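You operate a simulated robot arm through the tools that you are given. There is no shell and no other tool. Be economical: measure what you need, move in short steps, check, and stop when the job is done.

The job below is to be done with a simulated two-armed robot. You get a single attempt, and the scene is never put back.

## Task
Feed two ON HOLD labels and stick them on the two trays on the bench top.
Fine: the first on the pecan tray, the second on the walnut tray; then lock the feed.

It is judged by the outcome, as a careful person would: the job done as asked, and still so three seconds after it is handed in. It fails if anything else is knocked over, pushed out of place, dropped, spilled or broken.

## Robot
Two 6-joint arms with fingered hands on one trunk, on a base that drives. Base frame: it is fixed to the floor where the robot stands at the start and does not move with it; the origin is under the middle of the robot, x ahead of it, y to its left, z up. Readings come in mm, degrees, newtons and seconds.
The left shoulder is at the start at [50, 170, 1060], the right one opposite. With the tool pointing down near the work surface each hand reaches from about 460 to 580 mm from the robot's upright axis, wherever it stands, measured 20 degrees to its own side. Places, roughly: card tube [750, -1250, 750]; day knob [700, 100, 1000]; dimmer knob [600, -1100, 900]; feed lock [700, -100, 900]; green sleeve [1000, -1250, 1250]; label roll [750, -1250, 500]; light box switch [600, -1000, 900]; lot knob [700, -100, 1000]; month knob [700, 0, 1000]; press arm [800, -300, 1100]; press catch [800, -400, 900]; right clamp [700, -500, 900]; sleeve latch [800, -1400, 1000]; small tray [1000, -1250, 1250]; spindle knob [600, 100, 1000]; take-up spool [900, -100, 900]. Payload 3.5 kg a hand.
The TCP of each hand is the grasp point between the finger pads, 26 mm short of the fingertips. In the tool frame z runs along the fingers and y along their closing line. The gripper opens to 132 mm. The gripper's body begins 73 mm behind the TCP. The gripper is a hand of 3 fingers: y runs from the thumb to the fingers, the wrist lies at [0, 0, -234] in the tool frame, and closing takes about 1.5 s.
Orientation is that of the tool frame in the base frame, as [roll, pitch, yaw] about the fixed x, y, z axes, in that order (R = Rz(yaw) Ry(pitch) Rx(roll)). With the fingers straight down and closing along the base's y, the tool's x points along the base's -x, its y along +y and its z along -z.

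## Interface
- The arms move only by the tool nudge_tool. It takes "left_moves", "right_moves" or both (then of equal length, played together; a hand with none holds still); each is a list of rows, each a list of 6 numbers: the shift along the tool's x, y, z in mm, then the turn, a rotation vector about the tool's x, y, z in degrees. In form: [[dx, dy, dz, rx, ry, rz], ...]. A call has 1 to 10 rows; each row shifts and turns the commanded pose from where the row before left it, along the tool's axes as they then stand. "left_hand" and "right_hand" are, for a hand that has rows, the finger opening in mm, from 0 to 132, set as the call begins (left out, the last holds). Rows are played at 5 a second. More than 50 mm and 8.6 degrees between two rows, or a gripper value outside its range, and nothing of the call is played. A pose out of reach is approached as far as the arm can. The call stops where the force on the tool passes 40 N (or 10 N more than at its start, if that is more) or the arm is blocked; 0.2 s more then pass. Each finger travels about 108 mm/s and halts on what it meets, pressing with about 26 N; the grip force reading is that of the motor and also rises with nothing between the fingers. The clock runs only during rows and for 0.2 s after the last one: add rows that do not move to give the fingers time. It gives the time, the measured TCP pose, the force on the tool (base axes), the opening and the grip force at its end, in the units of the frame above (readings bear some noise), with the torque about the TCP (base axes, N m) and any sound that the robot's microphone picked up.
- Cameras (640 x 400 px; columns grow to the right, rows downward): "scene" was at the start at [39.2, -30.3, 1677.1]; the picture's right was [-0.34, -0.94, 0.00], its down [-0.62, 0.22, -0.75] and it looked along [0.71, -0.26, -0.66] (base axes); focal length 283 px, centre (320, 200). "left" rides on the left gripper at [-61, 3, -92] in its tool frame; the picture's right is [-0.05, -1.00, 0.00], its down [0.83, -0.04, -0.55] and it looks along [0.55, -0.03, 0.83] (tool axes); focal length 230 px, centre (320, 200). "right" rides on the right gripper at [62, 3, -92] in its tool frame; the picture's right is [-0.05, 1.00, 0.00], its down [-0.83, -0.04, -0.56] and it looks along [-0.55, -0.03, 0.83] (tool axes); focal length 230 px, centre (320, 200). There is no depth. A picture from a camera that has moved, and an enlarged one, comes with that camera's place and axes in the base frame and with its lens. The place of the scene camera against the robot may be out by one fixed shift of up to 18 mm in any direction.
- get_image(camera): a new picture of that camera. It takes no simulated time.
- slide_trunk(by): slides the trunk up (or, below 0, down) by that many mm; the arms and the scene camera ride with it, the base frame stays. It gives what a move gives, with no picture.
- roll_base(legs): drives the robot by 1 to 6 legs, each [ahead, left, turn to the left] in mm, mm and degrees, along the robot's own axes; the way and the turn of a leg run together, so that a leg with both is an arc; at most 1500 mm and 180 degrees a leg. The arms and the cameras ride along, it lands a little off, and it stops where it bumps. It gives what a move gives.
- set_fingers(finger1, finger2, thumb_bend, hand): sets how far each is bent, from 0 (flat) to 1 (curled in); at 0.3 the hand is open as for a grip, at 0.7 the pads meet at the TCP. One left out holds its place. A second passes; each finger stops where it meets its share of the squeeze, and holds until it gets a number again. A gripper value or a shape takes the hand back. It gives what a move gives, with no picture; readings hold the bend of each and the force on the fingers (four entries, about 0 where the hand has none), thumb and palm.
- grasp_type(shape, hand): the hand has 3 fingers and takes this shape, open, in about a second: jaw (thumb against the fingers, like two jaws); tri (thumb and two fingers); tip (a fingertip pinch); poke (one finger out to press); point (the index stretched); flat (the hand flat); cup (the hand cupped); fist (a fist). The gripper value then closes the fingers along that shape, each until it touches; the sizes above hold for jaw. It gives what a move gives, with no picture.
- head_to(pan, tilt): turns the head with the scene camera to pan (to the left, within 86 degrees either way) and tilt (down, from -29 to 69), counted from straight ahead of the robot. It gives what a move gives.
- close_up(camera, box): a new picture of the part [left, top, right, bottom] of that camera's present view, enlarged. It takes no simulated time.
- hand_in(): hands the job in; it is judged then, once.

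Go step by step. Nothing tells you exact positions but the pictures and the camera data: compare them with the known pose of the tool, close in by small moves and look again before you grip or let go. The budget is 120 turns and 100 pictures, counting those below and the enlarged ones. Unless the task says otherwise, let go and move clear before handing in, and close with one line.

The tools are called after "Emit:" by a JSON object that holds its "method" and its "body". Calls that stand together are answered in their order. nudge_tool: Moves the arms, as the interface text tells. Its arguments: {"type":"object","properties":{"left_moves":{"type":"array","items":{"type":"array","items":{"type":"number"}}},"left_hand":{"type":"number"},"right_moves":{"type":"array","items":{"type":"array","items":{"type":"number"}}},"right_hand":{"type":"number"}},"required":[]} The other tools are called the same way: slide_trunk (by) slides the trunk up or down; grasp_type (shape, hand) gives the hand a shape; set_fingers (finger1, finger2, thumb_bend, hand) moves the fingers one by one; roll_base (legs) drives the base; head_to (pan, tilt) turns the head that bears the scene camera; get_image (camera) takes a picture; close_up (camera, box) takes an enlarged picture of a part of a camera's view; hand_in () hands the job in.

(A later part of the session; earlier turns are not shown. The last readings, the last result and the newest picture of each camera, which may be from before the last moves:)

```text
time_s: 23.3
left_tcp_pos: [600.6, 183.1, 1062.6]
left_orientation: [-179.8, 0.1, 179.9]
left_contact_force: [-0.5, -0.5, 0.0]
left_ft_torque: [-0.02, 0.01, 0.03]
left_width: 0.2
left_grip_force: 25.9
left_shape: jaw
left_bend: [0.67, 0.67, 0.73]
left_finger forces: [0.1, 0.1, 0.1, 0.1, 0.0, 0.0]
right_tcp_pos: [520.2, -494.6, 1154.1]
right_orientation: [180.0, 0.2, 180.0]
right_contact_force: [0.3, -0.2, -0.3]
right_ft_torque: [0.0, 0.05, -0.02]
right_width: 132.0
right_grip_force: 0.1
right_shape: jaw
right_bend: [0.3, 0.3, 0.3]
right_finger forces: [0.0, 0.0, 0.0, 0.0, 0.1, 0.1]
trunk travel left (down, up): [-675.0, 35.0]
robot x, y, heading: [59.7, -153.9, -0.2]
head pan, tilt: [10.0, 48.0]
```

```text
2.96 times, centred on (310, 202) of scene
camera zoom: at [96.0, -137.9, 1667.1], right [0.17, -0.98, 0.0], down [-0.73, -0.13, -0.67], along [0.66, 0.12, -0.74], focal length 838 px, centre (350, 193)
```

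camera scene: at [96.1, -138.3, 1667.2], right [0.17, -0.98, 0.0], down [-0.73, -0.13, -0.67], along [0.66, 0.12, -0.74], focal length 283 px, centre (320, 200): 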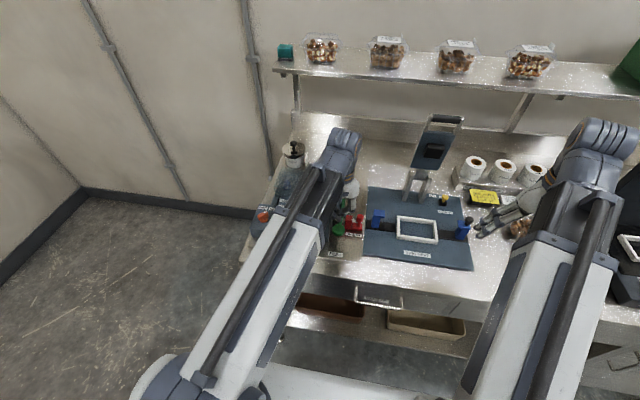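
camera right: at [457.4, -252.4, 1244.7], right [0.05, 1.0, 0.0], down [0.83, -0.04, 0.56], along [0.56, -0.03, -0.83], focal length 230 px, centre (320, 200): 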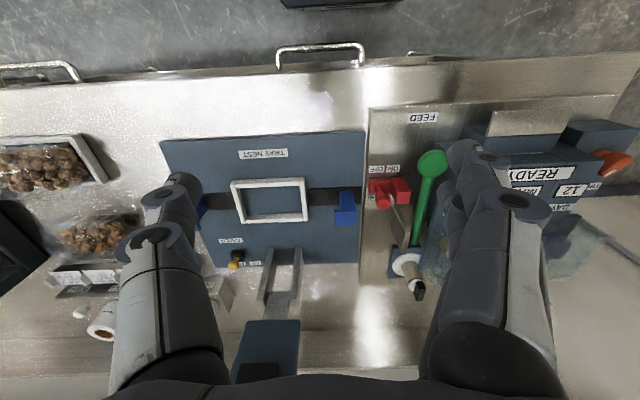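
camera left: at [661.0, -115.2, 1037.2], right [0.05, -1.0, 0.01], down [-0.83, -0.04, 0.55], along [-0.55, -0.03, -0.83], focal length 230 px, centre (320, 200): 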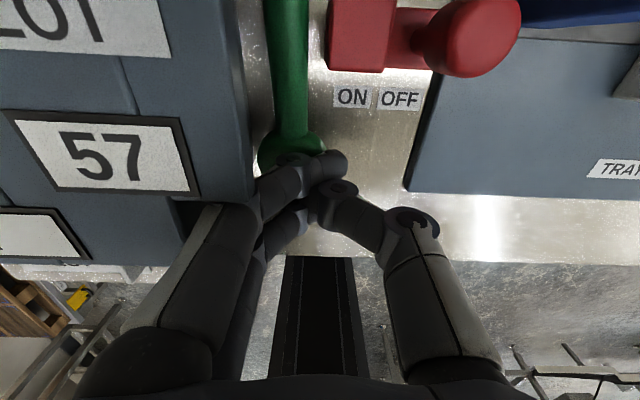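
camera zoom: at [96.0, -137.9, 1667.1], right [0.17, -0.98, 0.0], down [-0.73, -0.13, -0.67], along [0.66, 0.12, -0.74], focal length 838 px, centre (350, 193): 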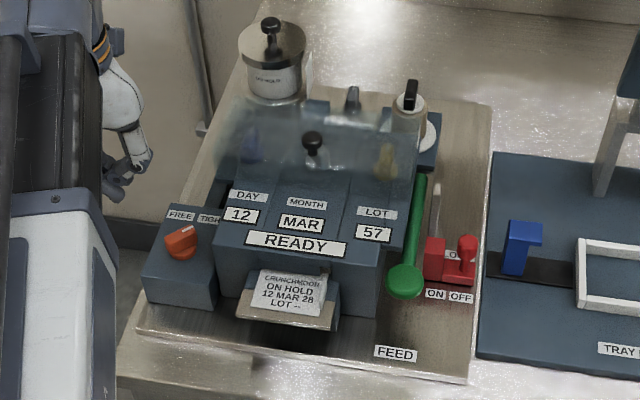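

The lever sprang back and an ON HOLD label has come out on the peel plate. I'll look at the label closely.

Emit:
{"method": "close_up", "body": {"camera": "scene", "box": [285, 215, 325, 250]}}

Emit:
{"method": "nudge_tool", "body": {"left_moves": [[-20, -45, 0, 0, 0, 0], [-20, -45, 0, 0, 0, 0], [0, 0, -30, 0, 0, 0]], "left_hand": 132}}

Emit:
{"method": "get_image", "body": {"camera": "left"}}

```text
11.43 times, centred on (305, 232) of scene
camera zoom: at [96.0, -137.9, 1667.1], right [0.17, -0.98, 0.0], down [-0.73, -0.13, -0.67], along [0.66, 0.12, -0.74], focal length 3232 px, centre (491, -171)
```

zoom: 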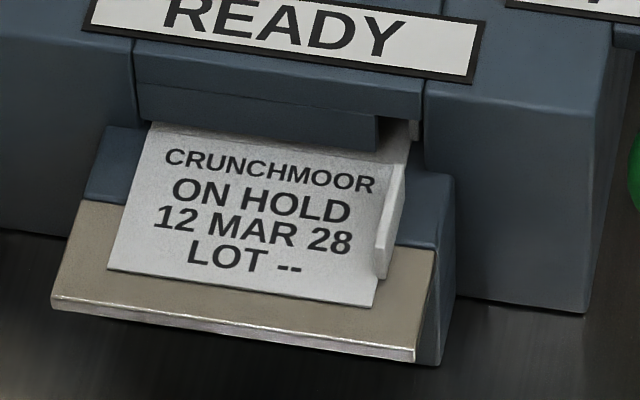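

```text
time_s: 24.1
left_tcp_pos: [639.9, 92.8, 1092.6]
left_orientation: [-179.8, 0.0, 180.0]
left_contact_force: [0.1, 0.1, -0.8]
left_ft_torque: [0.0, -0.01, -0.01]
left_width: 131.6
left_grip_force: 0.1
left_shape: jaw
left_bend: [0.3, 0.3, 0.3]
left_finger forces: [0.0, 0.0, 0.0, 0.1, 0.0, 0.0]
right_tcp_pos: [519.2, -496.6, 1153.4]
right_orientation: [180.0, 0.2, -180.0]
right_contact_force: [0.4, -0.8, 0.7]
right_ft_torque: [0.01, -0.01, 0.02]
right_width: 131.8
right_grip_force: 0.0
right_shape: jaw
right_bend: [0.3, 0.3, 0.3]
right_finger forces: [0.1, 0.0, 0.0, 0.0, 0.0, 0.0]
trunk travel left (down, up): [-675.0, 35.0]
robot x, y, heading: [56.4, -146.0, 0.1]
head pan, tilt: [10.0, 48.0]
```

```text
64 pictures are left
camera left: at [702.6, 96.8, 1183.7], right [0.05, -1.0, 0.0], down [-0.83, -0.04, 0.55], along [-0.55, -0.03, -0.83], focal length 230 px, centre (320, 200)
```

left: 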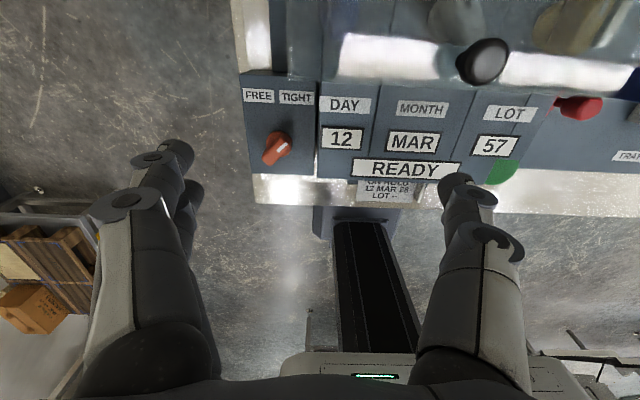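

The label has an upright tab along its right edge near (584,-23,962), good for a pinch across y. I'll move above it with fingers partly open and check alignment.

Emit:
{"method": "nudge_tool", "body": {"left_moves": [[20, -40, 0, 0, 0, 0], [20, -40, 0, 0, 0, 0], [24, -36, 0, 0, 0, 0], [0, 0, 30, 0, 0, 0], [0, 0, 0, 0, 0, 0]], "left_hand": 50}}

Emit:
{"method": "get_image", "body": {"camera": "left"}}

Emit:
{"method": "close_up", "body": {"camera": "scene", "box": [265, 195, 345, 255]}}

```text
time_s: 25.3
left_tcp_pos: [576.4, -23.8, 1063.3]
left_orientation: [-179.8, 0.0, 179.9]
left_contact_force: [0.4, 0.4, -0.5]
left_ft_torque: [0.0, 0.01, -0.01]
left_width: 50.0
left_grip_force: 0.1
left_shape: jaw
left_bend: [0.73, 0.73, 0.7]
left_finger forces: [0.0, 0.0, 0.0, 0.0, 0.1, 0.0]
right_tcp_pos: [520.4, -495.2, 1153.4]
right_orientation: [179.9, 0.2, -179.9]
right_contact_force: [-0.2, -0.9, 0.4]
right_ft_torque: [-0.04, -0.03, 0.04]
right_width: 132.2
right_grip_force: 0.0
right_shape: jaw
right_bend: [0.3, 0.3, 0.3]
right_finger forces: [0.0, 0.1, 0.1, 0.0, 0.0, 0.0]
trunk travel left (down, up): [-675.0, 35.0]
robot x, y, heading: [59.3, -150.9, -0.2]
head pan, tilt: [10.0, 48.0]
```

```text
63 pictures are left
camera left: at [639.1, -20.0, 1155.8], right [0.05, -1.0, 0.0], down [-0.83, -0.04, 0.55], along [-0.55, -0.03, -0.83], focal length 230 px, centre (320, 200)
```

left: 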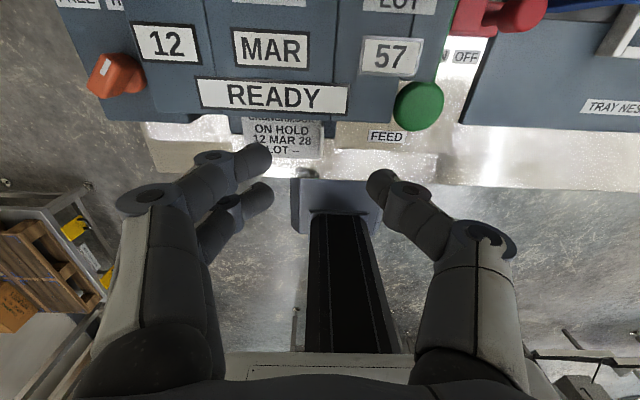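

```text
6.67 times, centred on (305, 225) of scene
camera zoom: at [96.0, -138.5, 1667.2], right [0.17, -0.98, 0.0], down [-0.73, -0.13, -0.67], along [0.66, 0.12, -0.74], focal length 1886 px, centre (420, 33)
```

zoom: 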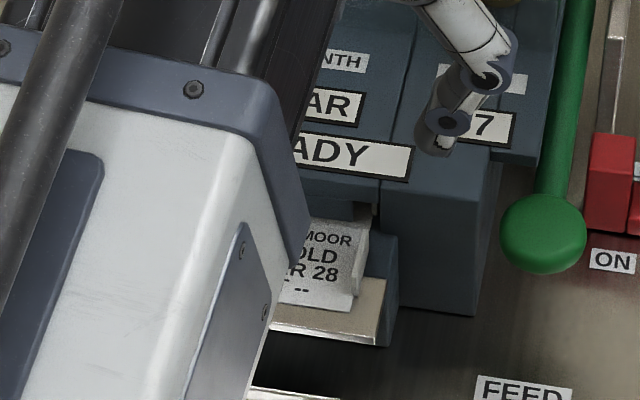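

Emit:
{"method": "close_up", "body": {"camera": "left", "box": [220, 80, 420, 210]}}

```text
3.08 times, centred on (320, 145) of left
camera zoom: at [639.1, -20.0, 1155.8], right [0.05, -1.0, 0.0], down [-0.83, -0.04, 0.55], along [-0.55, -0.03, -0.83], focal length 708 px, centre (320, 369)
```

zoom: 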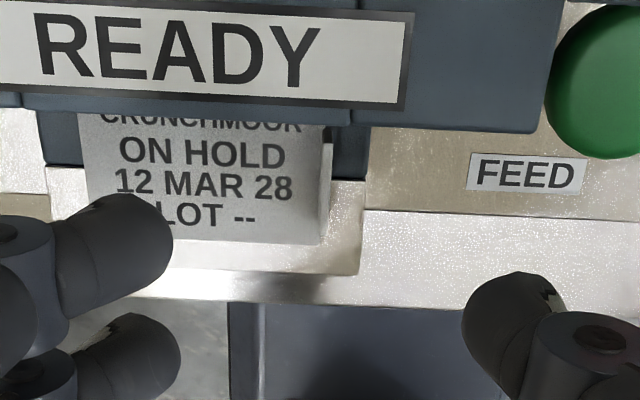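

Tab seems to span x 558–591 at y -25, z about 970–985. I'll descend to just above the label and check.

Emit:
{"method": "nudge_tool", "body": {"left_moves": [[4, -2, 20, 0, 0, 0], [0, 0, 20, 0, 0, 0], [0, 0, 20, 0, 0, 0], [0, 0, 0, 0, 0, 0]], "left_hand": 40}}

Emit:
{"method": "close_up", "body": {"camera": "left", "box": [220, 80, 420, 210]}}

Emit:
{"method": "close_up", "body": {"camera": "scene", "box": [265, 195, 345, 255]}}

```text
time_s: 26.3
left_tcp_pos: [571.9, -28.2, 1002.7]
left_orientation: [-179.8, 0.2, 179.9]
left_contact_force: [0.0, -0.4, 0.6]
left_ft_torque: [0.0, 0.0, -0.02]
left_width: 40.5
left_grip_force: 0.1
left_shape: jaw
left_bend: [0.73, 0.73, 0.7]
left_finger forces: [0.1, 0.0, 0.0, 0.0, 0.1, 0.0]
right_tcp_pos: [519.8, -494.8, 1152.8]
right_orientation: [-179.9, 0.1, 180.0]
right_contact_force: [0.3, -0.2, 0.9]
right_ft_torque: [-0.01, 0.02, 0.0]
right_width: 131.8
right_grip_force: 0.0
right_shape: jaw
right_bend: [0.3, 0.3, 0.3]
right_finger forces: [0.1, 0.1, 0.0, 0.1, 0.1, 0.1]
trunk travel left (down, up): [-675.0, 35.0]
robot x, y, heading: [57.7, -151.7, -0.1]
head pan, tilt: [10.0, 48.0]
```

```text
3.08 times, centred on (320, 145) of left
camera zoom: at [634.7, -23.6, 1093.6], right [0.05, -1.0, 0.0], down [-0.83, -0.04, 0.55], along [-0.55, -0.03, -0.83], focal length 708 px, centre (320, 369)
```

zoom: 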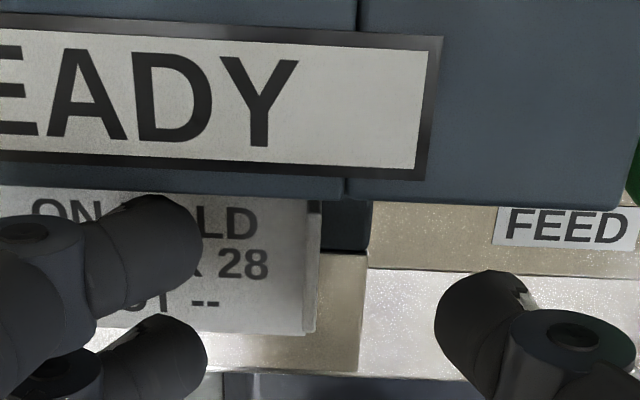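

```text
6.67 times, centred on (305, 225) of scene
camera zoom: at [95.9, -138.5, 1667.2], right [0.17, -0.98, 0.0], down [-0.73, -0.13, -0.67], along [0.66, 0.12, -0.74], focal length 1886 px, centre (420, 33)
```

zoom: 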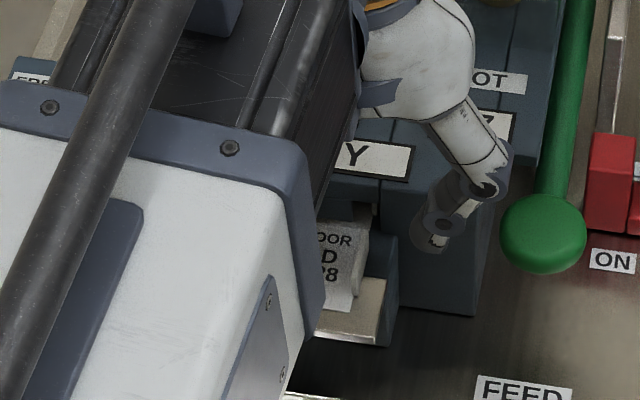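

I'll lower further in small steps and watch for contact force.

Emit:
{"method": "nudge_tool", "body": {"left_moves": [[3, 2, 5, 0, 0, 0], [0, 0, 4, 0, 0, 0], [0, 0, 3, 0, 0, 0], [0, 0, 0, 0, 0, 0]]}}

Emit:
{"method": "close_up", "body": {"camera": "left", "box": [220, 80, 420, 210]}}

```text
time_s: 27.3
left_tcp_pos: [569.4, -24.9, 989.7]
left_orientation: [-179.7, 0.1, 179.8]
left_contact_force: [-0.3, 0.6, 0.4]
left_ft_torque: [0.0, 0.01, -0.02]
left_width: 40.5
left_grip_force: 0.0
left_shape: jaw
left_bend: [0.73, 0.73, 0.7]
left_finger forces: [0.0, 0.0, 0.0, 0.0, 0.0, 0.1]
right_tcp_pos: [520.5, -495.4, 1153.1]
right_orientation: [180.0, 0.3, -180.0]
right_contact_force: [0.1, -0.1, -0.7]
right_ft_torque: [0.0, 0.01, -0.01]
right_width: 131.8
right_grip_force: 0.1
right_shape: jaw
right_bend: [0.3, 0.3, 0.3]
right_finger forces: [0.0, 0.1, 0.1, 0.0, 0.0, 0.0]
trunk travel left (down, up): [-675.0, 35.0]
robot x, y, heading: [56.4, -150.6, -0.2]
head pan, tilt: [10.0, 48.0]
```

```text
3.08 times, centred on (320, 145) of left
camera zoom: at [632.4, -20.2, 1081.5], right [0.05, -1.0, 0.0], down [-0.83, -0.04, 0.55], along [-0.55, -0.03, -0.83], focal length 708 px, centre (320, 369)
```

zoom: 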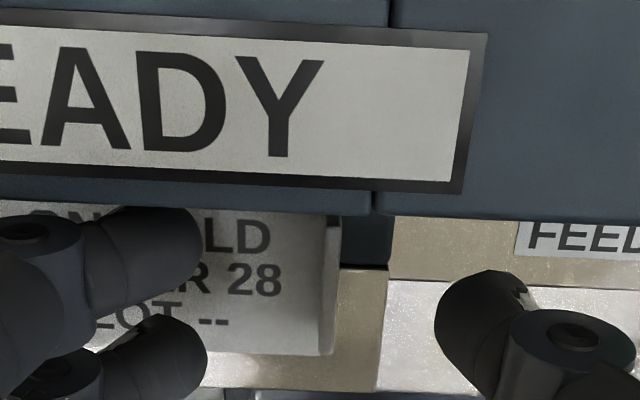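

Emit:
{"method": "nudge_tool", "body": {"left_moves": [[1, -1, 3, 0, 0, 0], [0, 0, 2, 0, 0, 0], [0, 0, 2, 0, 0, 0]]}}

Emit:
{"method": "nudge_tool", "body": {"left_moves": [[0, 0, 0, 0, 0, 0], [0, 0, 0, 0, 0, 0], [0, 0, 0, 0, 0, 0], [0, 0, 0, 0, 0, 0], [0, 0, 0, 0, 0, 0]], "left_hand": 0}}

Emit:
{"method": "close_up", "body": {"camera": "left", "box": [220, 80, 420, 210]}}

```text
time_s: 28.1
left_tcp_pos: [569.0, -24.3, 983.5]
left_orientation: [-179.8, 0.1, 179.9]
left_contact_force: [0.1, 0.4, -0.9]
left_ft_torque: [0.0, -0.04, 0.02]
left_width: 40.3
left_grip_force: 0.1
left_shape: jaw
left_bend: [0.73, 0.73, 0.7]
left_finger forces: [0.1, 0.0, 0.0, 0.0, 0.0, 0.0]
right_tcp_pos: [520.1, -495.3, 1153.9]
right_orientation: [180.0, 0.2, 180.0]
right_contact_force: [0.7, -0.7, 1.4]
right_ft_torque: [0.0, 0.01, 0.0]
right_width: 131.8
right_grip_force: 0.0
right_shape: jaw
right_bend: [0.3, 0.3, 0.3]
right_finger forces: [0.0, 0.0, 0.1, 0.0, 0.0, 0.0]
trunk travel left (down, up): [-675.0, 35.0]
robot x, y, heading: [56.7, -148.7, -0.1]
head pan, tilt: [10.0, 48.0]
```

```text
time_s: 29.3
left_tcp_pos: [568.0, -26.0, 983.2]
left_orientation: [-179.9, 0.1, 179.9]
left_contact_force: [0.0, -0.2, -0.6]
left_ft_torque: [0.01, -0.03, 0.05]
left_width: 0.0
left_grip_force: 25.9
left_shape: jaw
left_bend: [0.7, 0.7, 0.7]
left_finger forces: [11.5, 11.5, 0.0, 0.0, 22.9, 0.0]
right_tcp_pos: [520.1, -495.3, 1153.6]
right_orientation: [180.0, 0.3, -180.0]
right_contact_force: [-0.2, -0.1, -0.9]
right_ft_torque: [-0.02, 0.0, -0.01]
right_width: 132.1
right_grip_force: 0.1
right_shape: jaw
right_bend: [0.3, 0.3, 0.3]
right_finger forces: [0.0, 0.0, 0.0, 0.0, 0.1, 0.0]
trunk travel left (down, up): [-675.0, 35.0]
robot x, y, heading: [57.1, -150.5, 0.0]
head pan, tilt: [10.0, 48.0]
```

```text
3.08 times, centred on (320, 145) of left
camera zoom: at [631.8, -20.8, 1074.7], right [0.05, -1.0, 0.0], down [-0.83, -0.04, 0.55], along [-0.55, -0.03, -0.83], focal length 708 px, centre (320, 369)
```

zoom: 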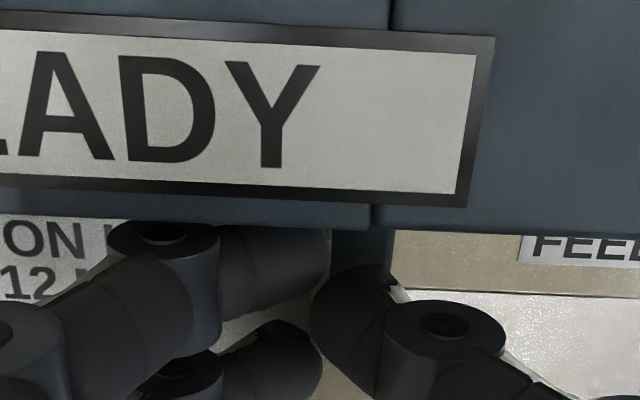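

Finger and thumb forces are balanced, unlike an empty close, so the tab is gripped. I'll draw the label gently out and up.

Emit:
{"method": "nudge_tool", "body": {"left_moves": [[3, 0, -3, 0, 0, 0], [5, 0, -5, 0, 0, 0], [10, 0, -10, 0, 0, 0], [15, 0, -20, 0, 0, 0], [15, 0, -30, 0, 0, 0], [0, 0, -40, 0, 0, 0]]}}

Emit:
{"method": "get_image", "body": {"camera": "left"}}

Emit:
{"method": "close_up", "body": {"camera": "scene", "box": [225, 135, 375, 270]}}

```text
time_s: 30.7
left_tcp_pos: [520.9, -24.6, 1091.3]
left_orientation: [-179.8, 0.0, 179.8]
left_contact_force: [-0.3, -0.6, -0.3]
left_ft_torque: [0.01, -0.03, 0.0]
left_width: 0.0
left_grip_force: 26.0
left_shape: jaw
left_bend: [0.7, 0.7, 0.7]
left_finger forces: [11.5, 11.5, 0.0, 0.0, 23.0, 0.1]
right_tcp_pos: [519.6, -495.6, 1153.9]
right_orientation: [180.0, 0.2, -179.9]
right_contact_force: [-0.1, 0.7, 1.0]
right_ft_torque: [-0.04, -0.01, 0.02]
right_width: 132.2
right_grip_force: 0.1
right_shape: jaw
right_bend: [0.3, 0.3, 0.3]
right_finger forces: [0.0, 0.0, 0.0, 0.0, 0.0, 0.1]
trunk travel left (down, up): [-675.0, 35.0]
robot x, y, heading: [55.4, -152.1, -0.1]
head pan, tilt: [10.0, 48.0]
```

```text
56 pictures are left
camera left: at [583.5, -19.4, 1183.6], right [0.05, -1.0, 0.0], down [-0.83, -0.04, 0.55], along [-0.55, -0.03, -0.83], focal length 230 px, centre (320, 200)
```

left: 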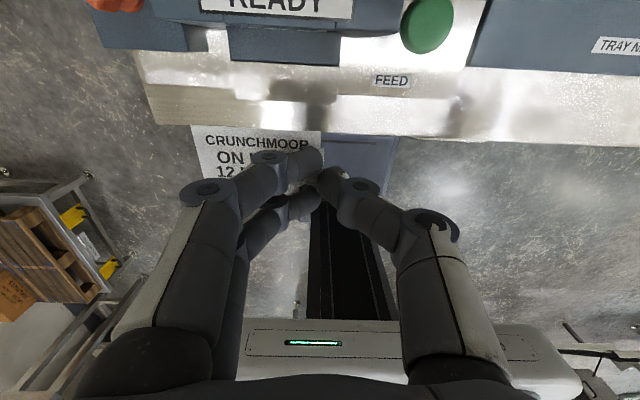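

```text
2.96 times, centred on (300, 202) of scene
camera zoom: at [95.9, -138.5, 1667.1], right [0.17, -0.98, 0.0], down [-0.73, -0.13, -0.67], along [0.66, 0.12, -0.74], focal length 838 px, centre (379, 193)
```

zoom: 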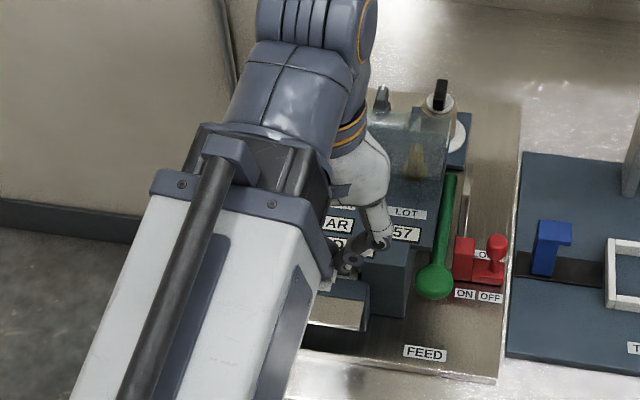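

The label is held by its tab, extending about 70 mm to the left of the fingers. I'll drive right to the trays and look.

Emit:
{"method": "roll_base", "body": {"legs": [[0, -680, 0]]}}

Emit:
{"method": "head_to", "body": {"pan": 5, "tilt": 50}}

Emit:
{"method": "get_image", "body": {"camera": "scene"}}

Emit:
{"method": "get_image", "body": {"camera": "left"}}

```text
time_s: 34.5
left_tcp_pos: [518.7, -720.5, 1091.8]
left_orientation: [-179.8, 0.1, 179.4]
left_contact_force: [0.4, -0.6, -0.1]
left_ft_torque: [0.01, 0.01, 0.04]
left_width: 0.0
left_grip_force: 25.9
left_shape: jaw
left_bend: [0.7, 0.7, 0.7]
left_finger forces: [11.5, 11.4, 0.0, 0.0, 22.8, 0.0]
right_tcp_pos: [514.7, -1192.5, 1153.4]
right_orientation: [180.0, 0.3, 179.6]
right_contact_force: [0.4, 0.5, 0.2]
right_ft_torque: [0.05, 0.02, -0.01]
right_width: 131.9
right_grip_force: 0.0
right_shape: jaw
right_bend: [0.3, 0.3, 0.3]
right_finger forces: [0.1, 0.0, 0.1, 0.1, 0.1, 0.1]
trunk travel left (down, up): [-675.0, 35.0]
robot x, y, heading: [55.8, -845.2, -0.6]
head pan, tilt: [10.0, 48.0]
```

```text
time_s: 35.2
left_tcp_pos: [518.6, -719.6, 1091.1]
left_orientation: [-179.7, 0.0, 179.5]
left_contact_force: [-0.3, 0.6, -0.4]
left_ft_torque: [0.0, -0.01, -0.02]
left_width: 0.1
left_grip_force: 26.1
left_shape: jaw
left_bend: [0.7, 0.7, 0.7]
left_finger forces: [11.5, 11.5, 0.0, 0.0, 23.0, 0.0]
right_tcp_pos: [515.2, -1190.9, 1153.0]
right_orientation: [-180.0, 0.2, 179.5]
right_contact_force: [1.0, -0.7, -0.8]
right_ft_torque: [0.0, -0.04, -0.01]
right_width: 131.7
right_grip_force: 0.1
right_shape: jaw
right_bend: [0.3, 0.3, 0.3]
right_finger forces: [0.1, 0.0, 0.1, 0.0, 0.1, 0.0]
trunk travel left (down, up): [-675.0, 35.0]
robot x, y, heading: [59.9, -843.7, -0.5]
head pan, tilt: [5.0, 50.0]
```

```text
54 pictures are left
camera scene: at [92.7, -839.1, 1664.4], right [0.08, -1.0, 0.0], down [-0.76, -0.06, -0.64], along [0.64, 0.05, -0.77], focal length 283 px, centre (320, 200)
```

scene: 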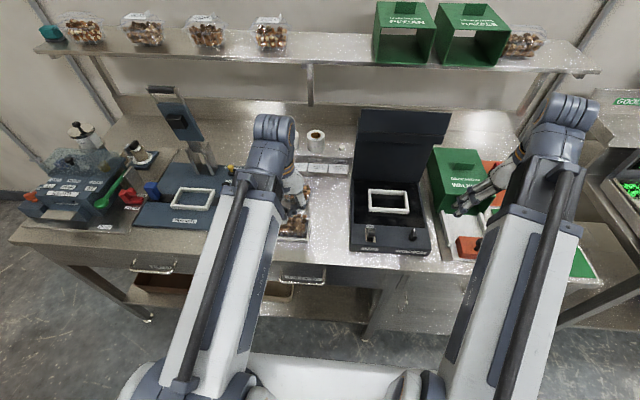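

```text
53 pictures are left
camera left: at [582.0, -716.0, 1183.1], right [0.04, -1.0, 0.0], down [-0.83, -0.03, 0.55], along [-0.55, -0.03, -0.83], focal length 230 px, centre (320, 200)
```

left: 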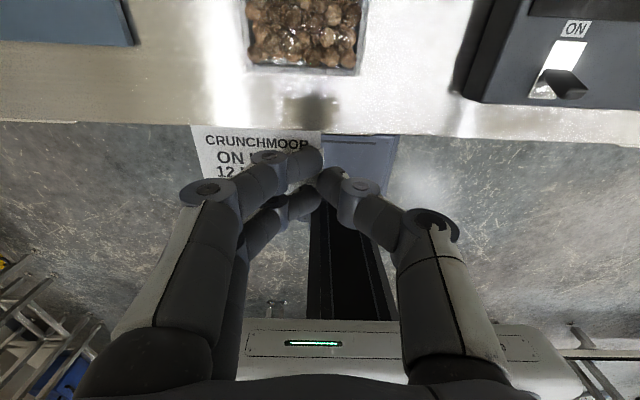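

To see the trays clear of the arm, I'll swing the left hand left, drive forward 100 mm, and take a picture.

Emit:
{"method": "nudge_tool", "body": {"left_moves": [[0, 50, -10, 0, 0, 0], [0, 50, 0, 0, 0, 0], [0, 50, 0, 0, 0, 0], [0, 50, 0, 0, 0, 0], [0, 40, 0, 0, 0, 0]]}}

Emit:
{"method": "roll_base", "body": {"legs": [[105, 0, 0.5]]}}

Emit:
{"method": "get_image", "body": {"camera": "scene"}}

```text
refused: row 1 steps farther than a row can; nothing moved
```

```text
time_s: 36.4
left_tcp_pos: [625.4, -714.6, 1090.6]
left_orientation: [-179.8, 0.0, 180.0]
left_contact_force: [0.2, -0.7, 0.0]
left_ft_torque: [0.01, 0.03, -0.02]
left_width: 0.1
left_grip_force: 26.0
left_shape: jaw
left_bend: [0.7, 0.7, 0.7]
left_finger forces: [11.5, 11.5, 0.0, 0.0, 22.8, 0.0]
right_tcp_pos: [626.5, -1187.2, 1152.6]
right_orientation: [180.0, 0.2, -179.7]
right_contact_force: [1.0, -0.1, 0.6]
right_ft_torque: [0.01, 0.01, 0.0]
right_width: 131.9
right_grip_force: 0.1
right_shape: jaw
right_bend: [0.3, 0.3, 0.3]
right_finger forces: [0.0, 0.0, 0.0, 0.1, 0.0, 0.1]
trunk travel left (down, up): [-675.0, 35.0]
robot x, y, heading: [163.1, -843.1, 0.3]
head pan, tilt: [5.0, 50.0]
```

```text
52 pictures are left
camera scene: at [200.7, -838.8, 1664.4], right [0.09, -1.0, 0.0], down [-0.76, -0.07, -0.64], along [0.64, 0.06, -0.77], focal length 283 px, centre (320, 200)
```

scene: 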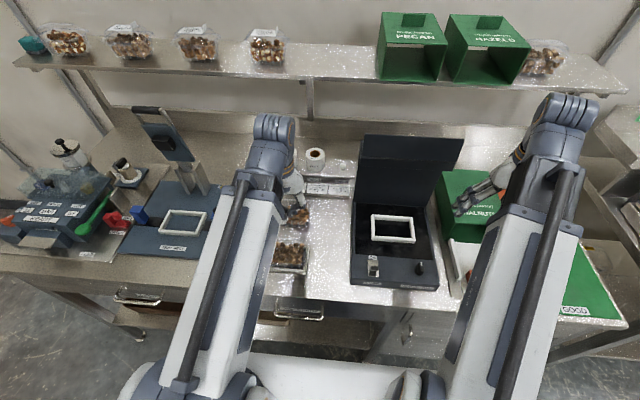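

Emit:
{"method": "nudge_tool", "body": {"left_moves": [[0, 48, 0, 0, 0, 0], [0, 48, 0, 0, 0, 0], [0, 48, 0, 0, 0, 0], [0, 48, 0, 0, 0, 0], [0, 30, 0, 0, 0, 0]]}}

Emit:
{"method": "get_image", "body": {"camera": "scene"}}

```text
time_s: 37.6
left_tcp_pos: [623.6, -492.2, 1090.2]
left_orientation: [-179.8, 0.0, -179.9]
left_contact_force: [-1.8, 0.8, 0.7]
left_ft_torque: [-0.01, 0.02, -0.01]
left_width: 0.1
left_grip_force: 26.5
left_shape: jaw
left_bend: [0.7, 0.7, 0.7]
left_finger forces: [11.6, 11.6, 0.1, 0.1, 23.0, 0.0]
right_tcp_pos: [623.9, -1187.8, 1154.3]
right_orientation: [180.0, 0.2, -179.9]
right_contact_force: [0.7, -0.7, 0.2]
right_ft_torque: [-0.01, -0.02, 0.01]
right_width: 132.1
right_grip_force: 0.0
right_shape: jaw
right_bend: [0.3, 0.3, 0.3]
right_finger forces: [0.0, 0.0, 0.0, 0.1, 0.0, 0.0]
trunk travel left (down, up): [-675.0, 35.0]
robot x, y, heading: [161.1, -843.3, -0.1]
head pan, tilt: [5.0, 50.0]
```

```text
51 pictures are left
camera scene: at [198.7, -838.6, 1664.4], right [0.09, -1.0, 0.0], down [-0.76, -0.07, -0.64], along [0.64, 0.06, -0.77], focal length 283 px, centre (320, 200)
```

scene: 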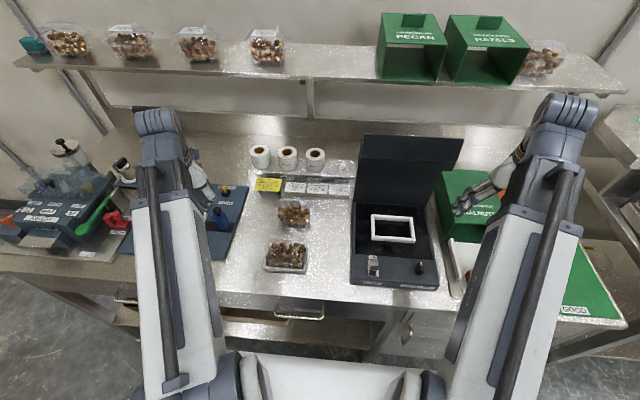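

Emit:
{"method": "close_up", "body": {"camera": "scene", "box": [245, 170, 345, 285]}}

Emit:
{"method": "close_up", "body": {"camera": "scene", "box": [30, 10, 310, 80]}}

```text
3.48 times, centred on (295, 228) of scene
camera zoom: at [198.7, -838.6, 1664.4], right [0.09, -1.0, 0.0], down [-0.76, -0.07, -0.64], along [0.64, 0.06, -0.77], focal length 984 px, centre (407, 104)
```

zoom: 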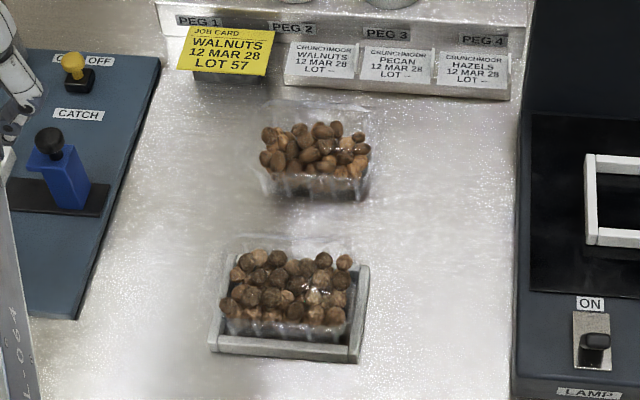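

```text
2.29 times, centred on (170, 45) of scene
camera zoom: at [198.7, -838.6, 1664.4], right [0.09, -1.0, 0.0], down [-0.76, -0.07, -0.64], along [0.64, 0.06, -0.77], focal length 646 px, centre (663, 554)
```

zoom: 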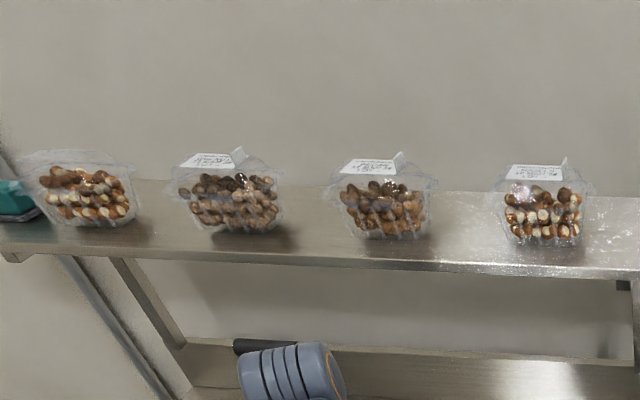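

Far tray (elongated nuts) is pecan, centred about (747,-706); near tray is walnut. I'll drive 30 mm closer and bring the label above the pecan tray.

Emit:
{"method": "roll_base", "body": {"legs": [[30, 0, 0]]}}

Emit:
{"method": "nudge_tool", "body": {"left_moves": [[-15, -40, 0, 0, 0, 0], [-15, -40, 0, 0, 0, 0], [-15, -40, 0, 0, 0, 0], [-15, -40, 0, 0, 0, 0], [-15, -40, 0, 0, 0, 0], [-10, -40, 0, 0, 0, 0], [0, -7, 20, 0, 0, 0]]}}

Emit:
{"method": "get_image", "body": {"camera": "left"}}

Emit:
{"method": "get_image", "body": {"camera": "scene"}}

```text
time_s: 38.4
left_tcp_pos: [654.1, -493.2, 1089.9]
left_orientation: [-179.7, 0.0, -179.9]
left_contact_force: [0.3, -0.2, -0.1]
left_ft_torque: [0.0, 0.02, -0.05]
left_width: 0.0
left_grip_force: 26.1
left_shape: jaw
left_bend: [0.7, 0.7, 0.7]
left_finger forces: [11.7, 11.6, 0.1, 0.1, 23.0, 0.1]
right_tcp_pos: [656.9, -1186.8, 1152.8]
right_orientation: [-179.9, 0.2, -179.8]
right_contact_force: [0.8, -0.3, 0.0]
right_ft_torque: [0.01, 0.02, -0.01]
right_width: 131.9
right_grip_force: 0.0
right_shape: jaw
right_bend: [0.3, 0.3, 0.3]
right_finger forces: [0.1, 0.1, 0.0, 0.0, 0.0, 0.0]
trunk travel left (down, up): [-675.0, 35.0]
robot x, y, heading: [190.6, -845.0, 0.1]
head pan, tilt: [5.0, 50.0]
```

```text
time_s: 40.0
left_tcp_pos: [738.7, -741.0, 1070.9]
left_orientation: [-179.8, 0.1, -179.8]
left_contact_force: [0.1, 0.1, -0.1]
left_ft_torque: [0.0, 0.02, 0.02]
left_width: 0.0
left_grip_force: 25.9
left_shape: jaw
left_bend: [0.7, 0.7, 0.7]
left_finger forces: [11.5, 11.5, 0.0, 0.1, 23.0, 0.1]
right_tcp_pos: [656.4, -1186.3, 1154.0]
right_orientation: [-180.0, 0.2, -179.9]
right_contact_force: [-0.5, 0.5, -0.1]
right_ft_torque: [0.03, 0.02, 0.0]
right_width: 131.9
right_grip_force: 0.1
right_shape: jaw
right_bend: [0.3, 0.3, 0.3]
right_finger forces: [0.0, 0.1, 0.0, 0.0, 0.0, 0.0]
trunk travel left (down, up): [-675.0, 35.0]
robot x, y, heading: [189.6, -845.0, 0.3]
head pan, tilt: [5.0, 50.0]
```

```text
48 pictures are left
camera left: at [801.6, -736.5, 1162.8], right [0.05, -1.0, 0.0], down [-0.83, -0.04, 0.55], along [-0.55, -0.03, -0.83], focal length 230 px, centre (320, 200)
```

left: 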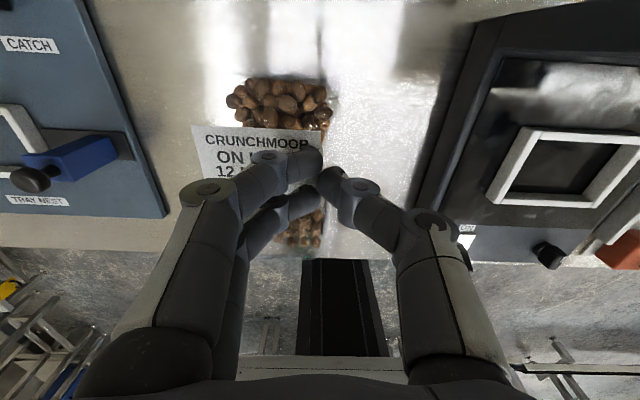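

```text
47 pictures are left
camera scene: at [228.6, -838.6, 1664.4], right [0.09, -1.0, 0.0], down [-0.76, -0.07, -0.64], along [0.64, 0.06, -0.77], focal length 283 px, centre (320, 200)
```

scene: 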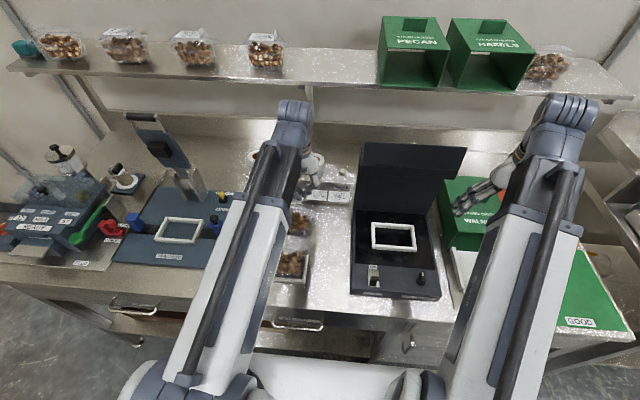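

Emit:
{"method": "close_up", "body": {"camera": "left", "box": [170, 60, 390, 270]}}

```text
1.90 times, centred on (280, 165) of left
camera zoom: at [801.6, -736.5, 1162.8], right [0.05, -1.0, 0.0], down [-0.83, -0.04, 0.55], along [-0.55, -0.03, -0.83], focal length 438 px, centre (396, 267)
```

zoom: 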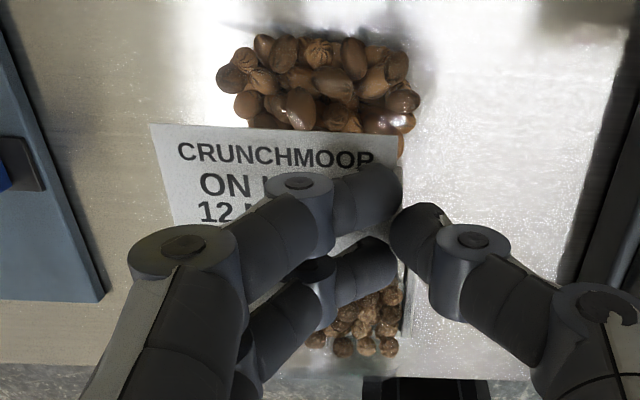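

The tray centre is about (750,-701), so I'll shift slightly and descend in stages while watching the force.

Emit:
{"method": "nudge_tool", "body": {"left_moves": [[-6, 5, 10, 0, 0, 0], [0, 0, 20, 0, 0, 0], [0, 0, 20, 0, 0, 0], [0, 0, 8, 0, 0, 0], [0, 0, 5, 0, 0, 0], [0, 0, 0, 0, 0, 0]]}}

Emit:
{"method": "close_up", "body": {"camera": "left", "box": [170, 60, 390, 270]}}

```text
time_s: 41.4
left_tcp_pos: [745.3, -734.0, 1007.0]
left_orientation: [-179.8, 0.2, -179.9]
left_contact_force: [-0.2, 0.7, -0.9]
left_ft_torque: [0.0, 0.0, 0.0]
left_width: 0.0
left_grip_force: 25.9
left_shape: jaw
left_bend: [0.7, 0.7, 0.7]
left_finger forces: [11.5, 11.5, 0.1, 0.0, 22.9, 0.0]
right_tcp_pos: [654.3, -1187.0, 1152.3]
right_orientation: [179.9, 0.2, -179.8]
right_contact_force: [0.4, 0.2, -0.3]
right_ft_torque: [-0.03, 0.01, -0.05]
right_width: 132.0
right_grip_force: 0.0
right_shape: jaw
right_bend: [0.3, 0.3, 0.3]
right_finger forces: [0.0, 0.1, 0.2, 0.0, 0.1, 0.0]
trunk travel left (down, up): [-675.0, 35.0]
robot x, y, heading: [195.2, -843.2, 0.4]
head pan, tilt: [5.0, 50.0]
```

```text
1.90 times, centred on (280, 165) of left
camera zoom: at [807.8, -729.9, 1099.7], right [0.05, -1.0, 0.0], down [-0.83, -0.04, 0.55], along [-0.55, -0.03, -0.83], focal length 438 px, centre (396, 267)
```

zoom: 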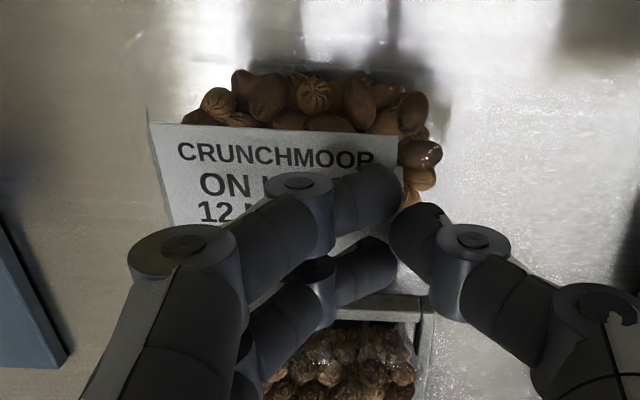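

Emit:
{"method": "nudge_tool", "body": {"left_moves": [[0, -4, 3, 0, 0, 0], [0, 0, 3, 0, 0, 0], [0, 0, 3, 0, 0, 0], [0, 0, 3, 0, 0, 0], [0, 0, 3, 0, 0, 0], [0, 0, 0, 0, 0, 0]]}}

Emit:
{"method": "close_up", "body": {"camera": "left", "box": [170, 60, 390, 270]}}

```text
time_s: 42.8
left_tcp_pos: [745.9, -739.4, 993.8]
left_orientation: [-179.8, 0.1, -179.8]
left_contact_force: [0.0, 0.6, -0.2]
left_ft_torque: [0.03, -0.02, 0.02]
left_width: 0.0
left_grip_force: 26.3
left_shape: jaw
left_bend: [0.7, 0.7, 0.7]
left_finger forces: [11.6, 11.5, 0.1, 0.0, 22.9, 0.0]
right_tcp_pos: [654.9, -1186.4, 1153.6]
right_orientation: [180.0, 0.1, -179.8]
right_contact_force: [-0.3, 0.2, 0.8]
right_ft_torque: [0.02, -0.01, 0.0]
right_width: 131.9
right_grip_force: 0.1
right_shape: jaw
right_bend: [0.3, 0.3, 0.3]
right_finger forces: [0.0, 0.0, 0.1, 0.0, 0.1, 0.1]
trunk travel left (down, up): [-675.0, 35.0]
robot x, y, heading: [191.0, -842.1, 0.3]
head pan, tilt: [5.0, 50.0]
```

```text
1.90 times, centred on (280, 165) of left
camera zoom: at [807.2, -734.6, 1085.3], right [0.05, -1.0, 0.0], down [-0.83, -0.04, 0.55], along [-0.55, -0.03, -0.83], focal length 438 px, centre (396, 267)
```

zoom: 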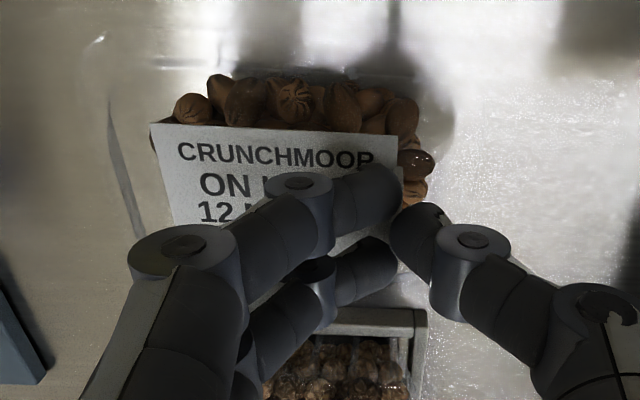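

Emit:
{"method": "nudge_tool", "body": {"left_moves": [[0, 0, 3, 0, 0, 0], [0, 0, 3, 0, 0, 0], [0, 0, 3, 0, 0, 0], [0, 0, 0, 0, 0, 0]]}}

Emit:
{"method": "nudge_tool", "body": {"left_moves": [[0, 0, 2, 0, 0, 0], [0, 0, 2, 0, 0, 0], [0, 0, 0, 0, 0, 0]]}}

Emit:
{"method": "close_up", "body": {"camera": "left", "box": [170, 60, 390, 270]}}

```text
time_s: 43.8
left_tcp_pos: [742.4, -738.4, 986.5]
left_orientation: [-179.8, 0.2, -179.8]
left_contact_force: [-1.4, -0.8, 26.6]
left_ft_torque: [0.0, -0.05, 0.02]
left_width: 0.3
left_grip_force: 26.4
left_shape: jaw
left_bend: [0.71, 0.7, 0.71]
left_finger forces: [17.3, 14.8, 0.0, 0.1, 32.4, 0.1]
right_tcp_pos: [653.8, -1187.4, 1154.4]
right_orientation: [-180.0, 0.3, -179.8]
right_contact_force: [-0.2, 0.0, 0.6]
right_ft_torque: [-0.02, -0.01, 0.0]
right_width: 132.2
right_grip_force: 0.2
right_shape: jaw
right_bend: [0.3, 0.3, 0.3]
right_finger forces: [0.0, 0.0, 0.0, 0.0, 0.1, 0.1]
trunk travel left (down, up): [-675.0, 35.0]
robot x, y, heading: [193.0, -844.1, 0.2]
head pan, tilt: [5.0, 50.0]
```

```text
time_s: 44.3
left_tcp_pos: [742.6, -739.1, 985.5]
left_orientation: [-179.9, 0.5, -179.9]
left_contact_force: [-0.7, -0.4, 29.9]
left_ft_torque: [0.04, 0.02, 0.05]
left_width: 1.7
left_grip_force: 25.4
left_shape: jaw
left_bend: [0.71, 0.71, 0.72]
left_finger forces: [19.1, 14.3, 0.0, 0.1, 33.1, 0.0]
right_tcp_pos: [653.3, -1185.8, 1154.4]
right_orientation: [-179.9, 0.3, -179.9]
right_contact_force: [0.7, -0.1, 0.6]
right_ft_torque: [-0.02, -0.01, -0.01]
right_width: 132.0
right_grip_force: 0.0
right_shape: jaw
right_bend: [0.3, 0.3, 0.3]
right_finger forces: [0.0, 0.0, 0.0, 0.1, 0.0, 0.0]
trunk travel left (down, up): [-675.0, 35.0]
robot x, y, heading: [190.3, -843.2, -0.1]
head pan, tilt: [5.0, 50.0]
stopped in row 2 (left hand): the force on the tool passed its limit at 42 N (the readings are from after the stop); the commanded pose is now the measured one
```

```text
1.90 times, centred on (280, 165) of left
camera zoom: at [805.2, -734.5, 1078.3], right [0.05, -1.0, 0.0], down [-0.84, -0.04, 0.55], along [-0.55, -0.03, -0.84], focal length 438 px, centre (396, 267)
```

zoom: 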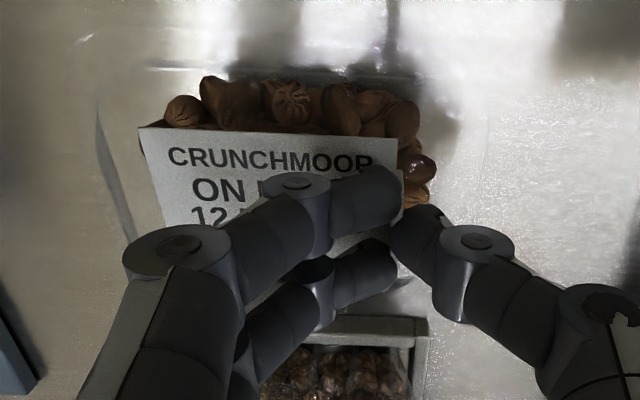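

The label is pressed onto the lid (top at about z 955). I'll ease off the force, open the fingers slightly, and rise.

Emit:
{"method": "nudge_tool", "body": {"left_moves": [[0, 0, -1.5, 0, 0, 0], [0, 0, 0, 0, 0, 0]]}}

Emit:
{"method": "nudge_tool", "body": {"left_moves": [[0, 0, 0, 0, 0, 0], [0, 0, 0, 0, 0, 0], [0, 0, 0, 0, 0, 0], [0, 0, -2, 0, 0, 0], [0, 0, -5, 0, 0, 0], [0, 0, -15, 0, 0, 0], [0, 0, -25, 0, 0, 0], [0, 0, -30, 0, 0, 0]], "left_hand": 40}}

Emit:
{"method": "get_image", "body": {"camera": "left"}}

```text
time_s: 44.9
left_tcp_pos: [742.0, -738.6, 986.1]
left_orientation: [-179.8, 0.2, -179.9]
left_contact_force: [-0.9, -2.1, 26.6]
left_ft_torque: [-0.05, -0.13, -0.01]
left_width: 1.5
left_grip_force: 25.9
left_shape: jaw
left_bend: [0.72, 0.71, 0.72]
left_finger forces: [18.4, 13.8, 0.1, 0.0, 33.1, 0.0]
right_tcp_pos: [653.9, -1188.2, 1153.6]
right_orientation: [-180.0, 0.2, -179.9]
right_contact_force: [-0.7, 0.5, -0.7]
right_ft_torque: [-0.01, -0.01, 0.05]
right_width: 131.8
right_grip_force: 0.0
right_shape: jaw
right_bend: [0.3, 0.3, 0.3]
right_finger forces: [0.1, 0.0, 0.0, 0.0, 0.1, 0.1]
trunk travel left (down, up): [-675.0, 35.0]
robot x, y, heading: [192.3, -845.7, 0.3]
head pan, tilt: [5.0, 50.0]
```

```text
time_s: 46.7
left_tcp_pos: [744.7, -738.3, 1061.0]
left_orientation: [-179.8, 0.1, -179.9]
left_contact_force: [0.0, 0.5, -0.8]
left_ft_torque: [0.01, 0.01, -0.03]
left_width: 39.6
left_grip_force: 0.1
left_shape: jaw
left_bend: [0.74, 0.74, 0.7]
left_finger forces: [0.0, 0.1, 0.1, 0.0, 0.0, 0.0]
right_tcp_pos: [654.6, -1186.8, 1153.3]
right_orientation: [-179.9, 0.1, -179.8]
right_contact_force: [0.0, -0.3, 0.3]
right_ft_torque: [0.0, 0.0, 0.0]
right_width: 132.0
right_grip_force: 0.0
right_shape: jaw
right_bend: [0.3, 0.3, 0.3]
right_finger forces: [0.1, 0.0, 0.1, 0.0, 0.1, 0.0]
trunk travel left (down, up): [-675.0, 35.0]
robot x, y, heading: [193.3, -845.1, 0.4]
head pan, tilt: [5.0, 50.0]
```

```text
42 pictures are left
camera left: at [806.7, -733.0, 1153.1], right [0.05, -1.0, 0.0], down [-0.83, -0.04, 0.55], along [-0.55, -0.03, -0.83], focal length 230 px, centre (320, 200)
```

left: 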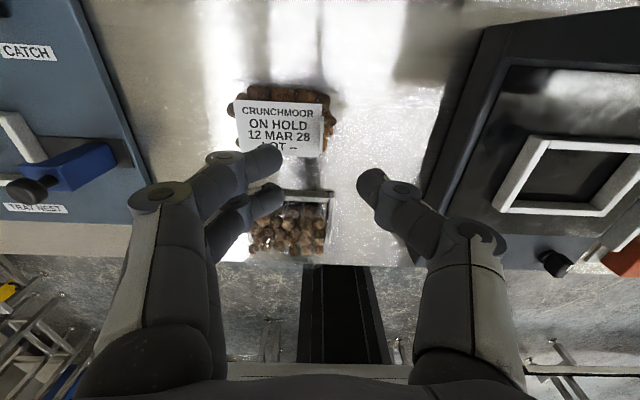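

The label stuck on the pecan tray. I'll raise and retract the hand, check from the scene camera, then drive back to the printer.

Emit:
{"method": "nudge_tool", "body": {"left_moves": [[0, 0, -40, 0, 0, 0], [10, 45, 0, 0, 0, 0], [10, 45, 0, 0, 0, 0], [10, 45, 0, 0, 0, 0], [10, 45, 0, 0, 0, 0], [10, 45, 0, 0, 0, 0]]}}

Emit:
{"method": "close_up", "body": {"camera": "scene", "box": [230, 170, 350, 290]}}

Emit:
{"method": "roll_base", "body": {"legs": [[-133, 0, 0], [0, 693, 0]]}}

```text
time_s: 48.1
left_tcp_pos: [693.0, -510.9, 1100.4]
left_orientation: [-179.9, 0.1, -179.9]
left_contact_force: [0.3, 0.7, -0.5]
left_ft_torque: [0.0, 0.02, -0.01]
left_width: 40.0
left_grip_force: 0.0
left_shape: jaw
left_bend: [0.74, 0.74, 0.7]
left_finger forces: [0.0, 0.0, 0.1, 0.1, 0.0, 0.0]
right_tcp_pos: [653.2, -1187.5, 1153.0]
right_orientation: [-180.0, 0.2, -179.8]
right_contact_force: [-0.7, -0.4, -0.3]
right_ft_torque: [-0.04, -0.04, 0.0]
right_width: 131.8
right_grip_force: 0.1
right_shape: jaw
right_bend: [0.3, 0.3, 0.3]
right_finger forces: [0.0, 0.0, 0.1, 0.1, 0.0, 0.0]
trunk travel left (down, up): [-675.0, 35.0]
robot x, y, heading: [193.0, -840.5, -0.0]
head pan, tilt: [5.0, 50.0]
```

```text
3.33 times, centred on (290, 230) of scene
camera zoom: at [228.5, -838.3, 1664.4], right [0.09, -1.0, 0.0], down [-0.76, -0.07, -0.64], along [0.64, 0.06, -0.77], focal length 943 px, centre (420, 100)
```

zoom: 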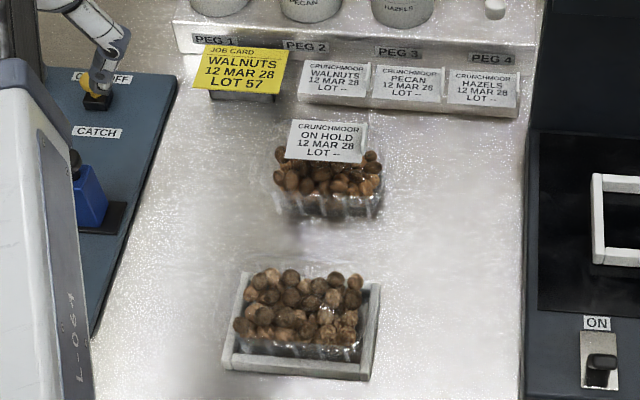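

```text
time_s: 52.9
left_tcp_pos: [554.6, 186.9, 1100.6]
left_orientation: [-179.7, 0.1, -179.9]
left_contact_force: [-0.3, 0.5, 0.3]
left_ft_torque: [-0.02, 0.01, 0.01]
left_width: 39.8
left_grip_force: 0.0
left_shape: jaw
left_bend: [0.74, 0.74, 0.7]
left_finger forces: [0.0, 0.0, 0.1, 0.1, 0.0, 0.2]
right_tcp_pos: [517.2, -486.6, 1153.7]
right_orientation: [-180.0, 0.2, -179.7]
right_contact_force: [0.8, 0.4, 0.0]
right_ft_torque: [-0.01, 0.0, -0.01]
right_width: 132.0
right_grip_force: 0.0
right_shape: jaw
right_bend: [0.3, 0.3, 0.3]
right_finger forces: [0.0, 0.1, 0.0, 0.1, 0.1, 0.0]
trunk travel left (down, up): [-675.0, 35.0]
robot x, y, heading: [52.9, -146.1, 0.1]
head pan, tilt: [5.0, 50.0]
```

The first label sits well on the pecan tray. The base is back at the printer; I'll bring the closed left hand over the lever again and press.

Emit:
{"method": "nudge_tool", "body": {"left_moves": [[-10, -44, 0, 0, 0, 0], [-10, -44, 0, 0, 0, 0], [-10, -44, 0, 0, 0, 0], [-10, -44, 0, 0, 0, 0], [-6, -44, 0, 0, 0, 0], [0, -42, 0, 0, 0, 0], [0, -42, 0, 0, 0, 0], [0, 0, 40, 0, 0, 0], [0, 0, 40, 0, 0, 0]], "left_hand": 0}}

Emit:
{"method": "get_image", "body": {"camera": "left"}}

```text
time_s: 54.9
left_tcp_pos: [601.9, -117.8, 1023.2]
left_orientation: [-179.8, 0.1, -179.7]
left_contact_force: [-0.2, -0.8, 0.7]
left_ft_torque: [-0.02, -0.01, 0.0]
left_width: 0.0
left_grip_force: 26.0
left_shape: jaw
left_bend: [0.64, 0.64, 0.67]
left_finger forces: [0.1, 0.0, 0.1, 0.0, 0.0, 0.0]
right_tcp_pos: [516.2, -487.3, 1152.2]
right_orientation: [180.0, 0.2, -179.7]
right_contact_force: [-0.2, 0.9, 0.6]
right_ft_torque: [0.01, -0.02, 0.0]
right_width: 131.7
right_grip_force: 0.1
right_shape: jaw
right_bend: [0.3, 0.3, 0.3]
right_finger forces: [0.0, 0.0, 0.0, 0.0, 0.1, 0.1]
trunk travel left (down, up): [-675.0, 35.0]
robot x, y, heading: [53.4, -145.7, -0.2]
head pan, tilt: [5.0, 50.0]
```

```text
40 pictures are left
camera left: at [665.0, -113.2, 1114.9], right [0.06, -1.0, 0.0], down [-0.83, -0.04, 0.55], along [-0.55, -0.03, -0.83], focal length 230 px, centre (320, 200)
```

left: 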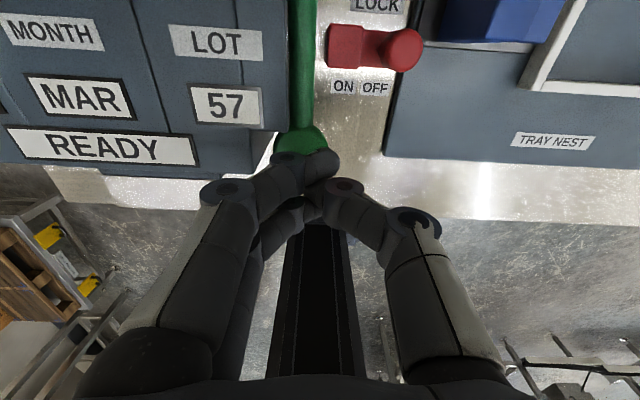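

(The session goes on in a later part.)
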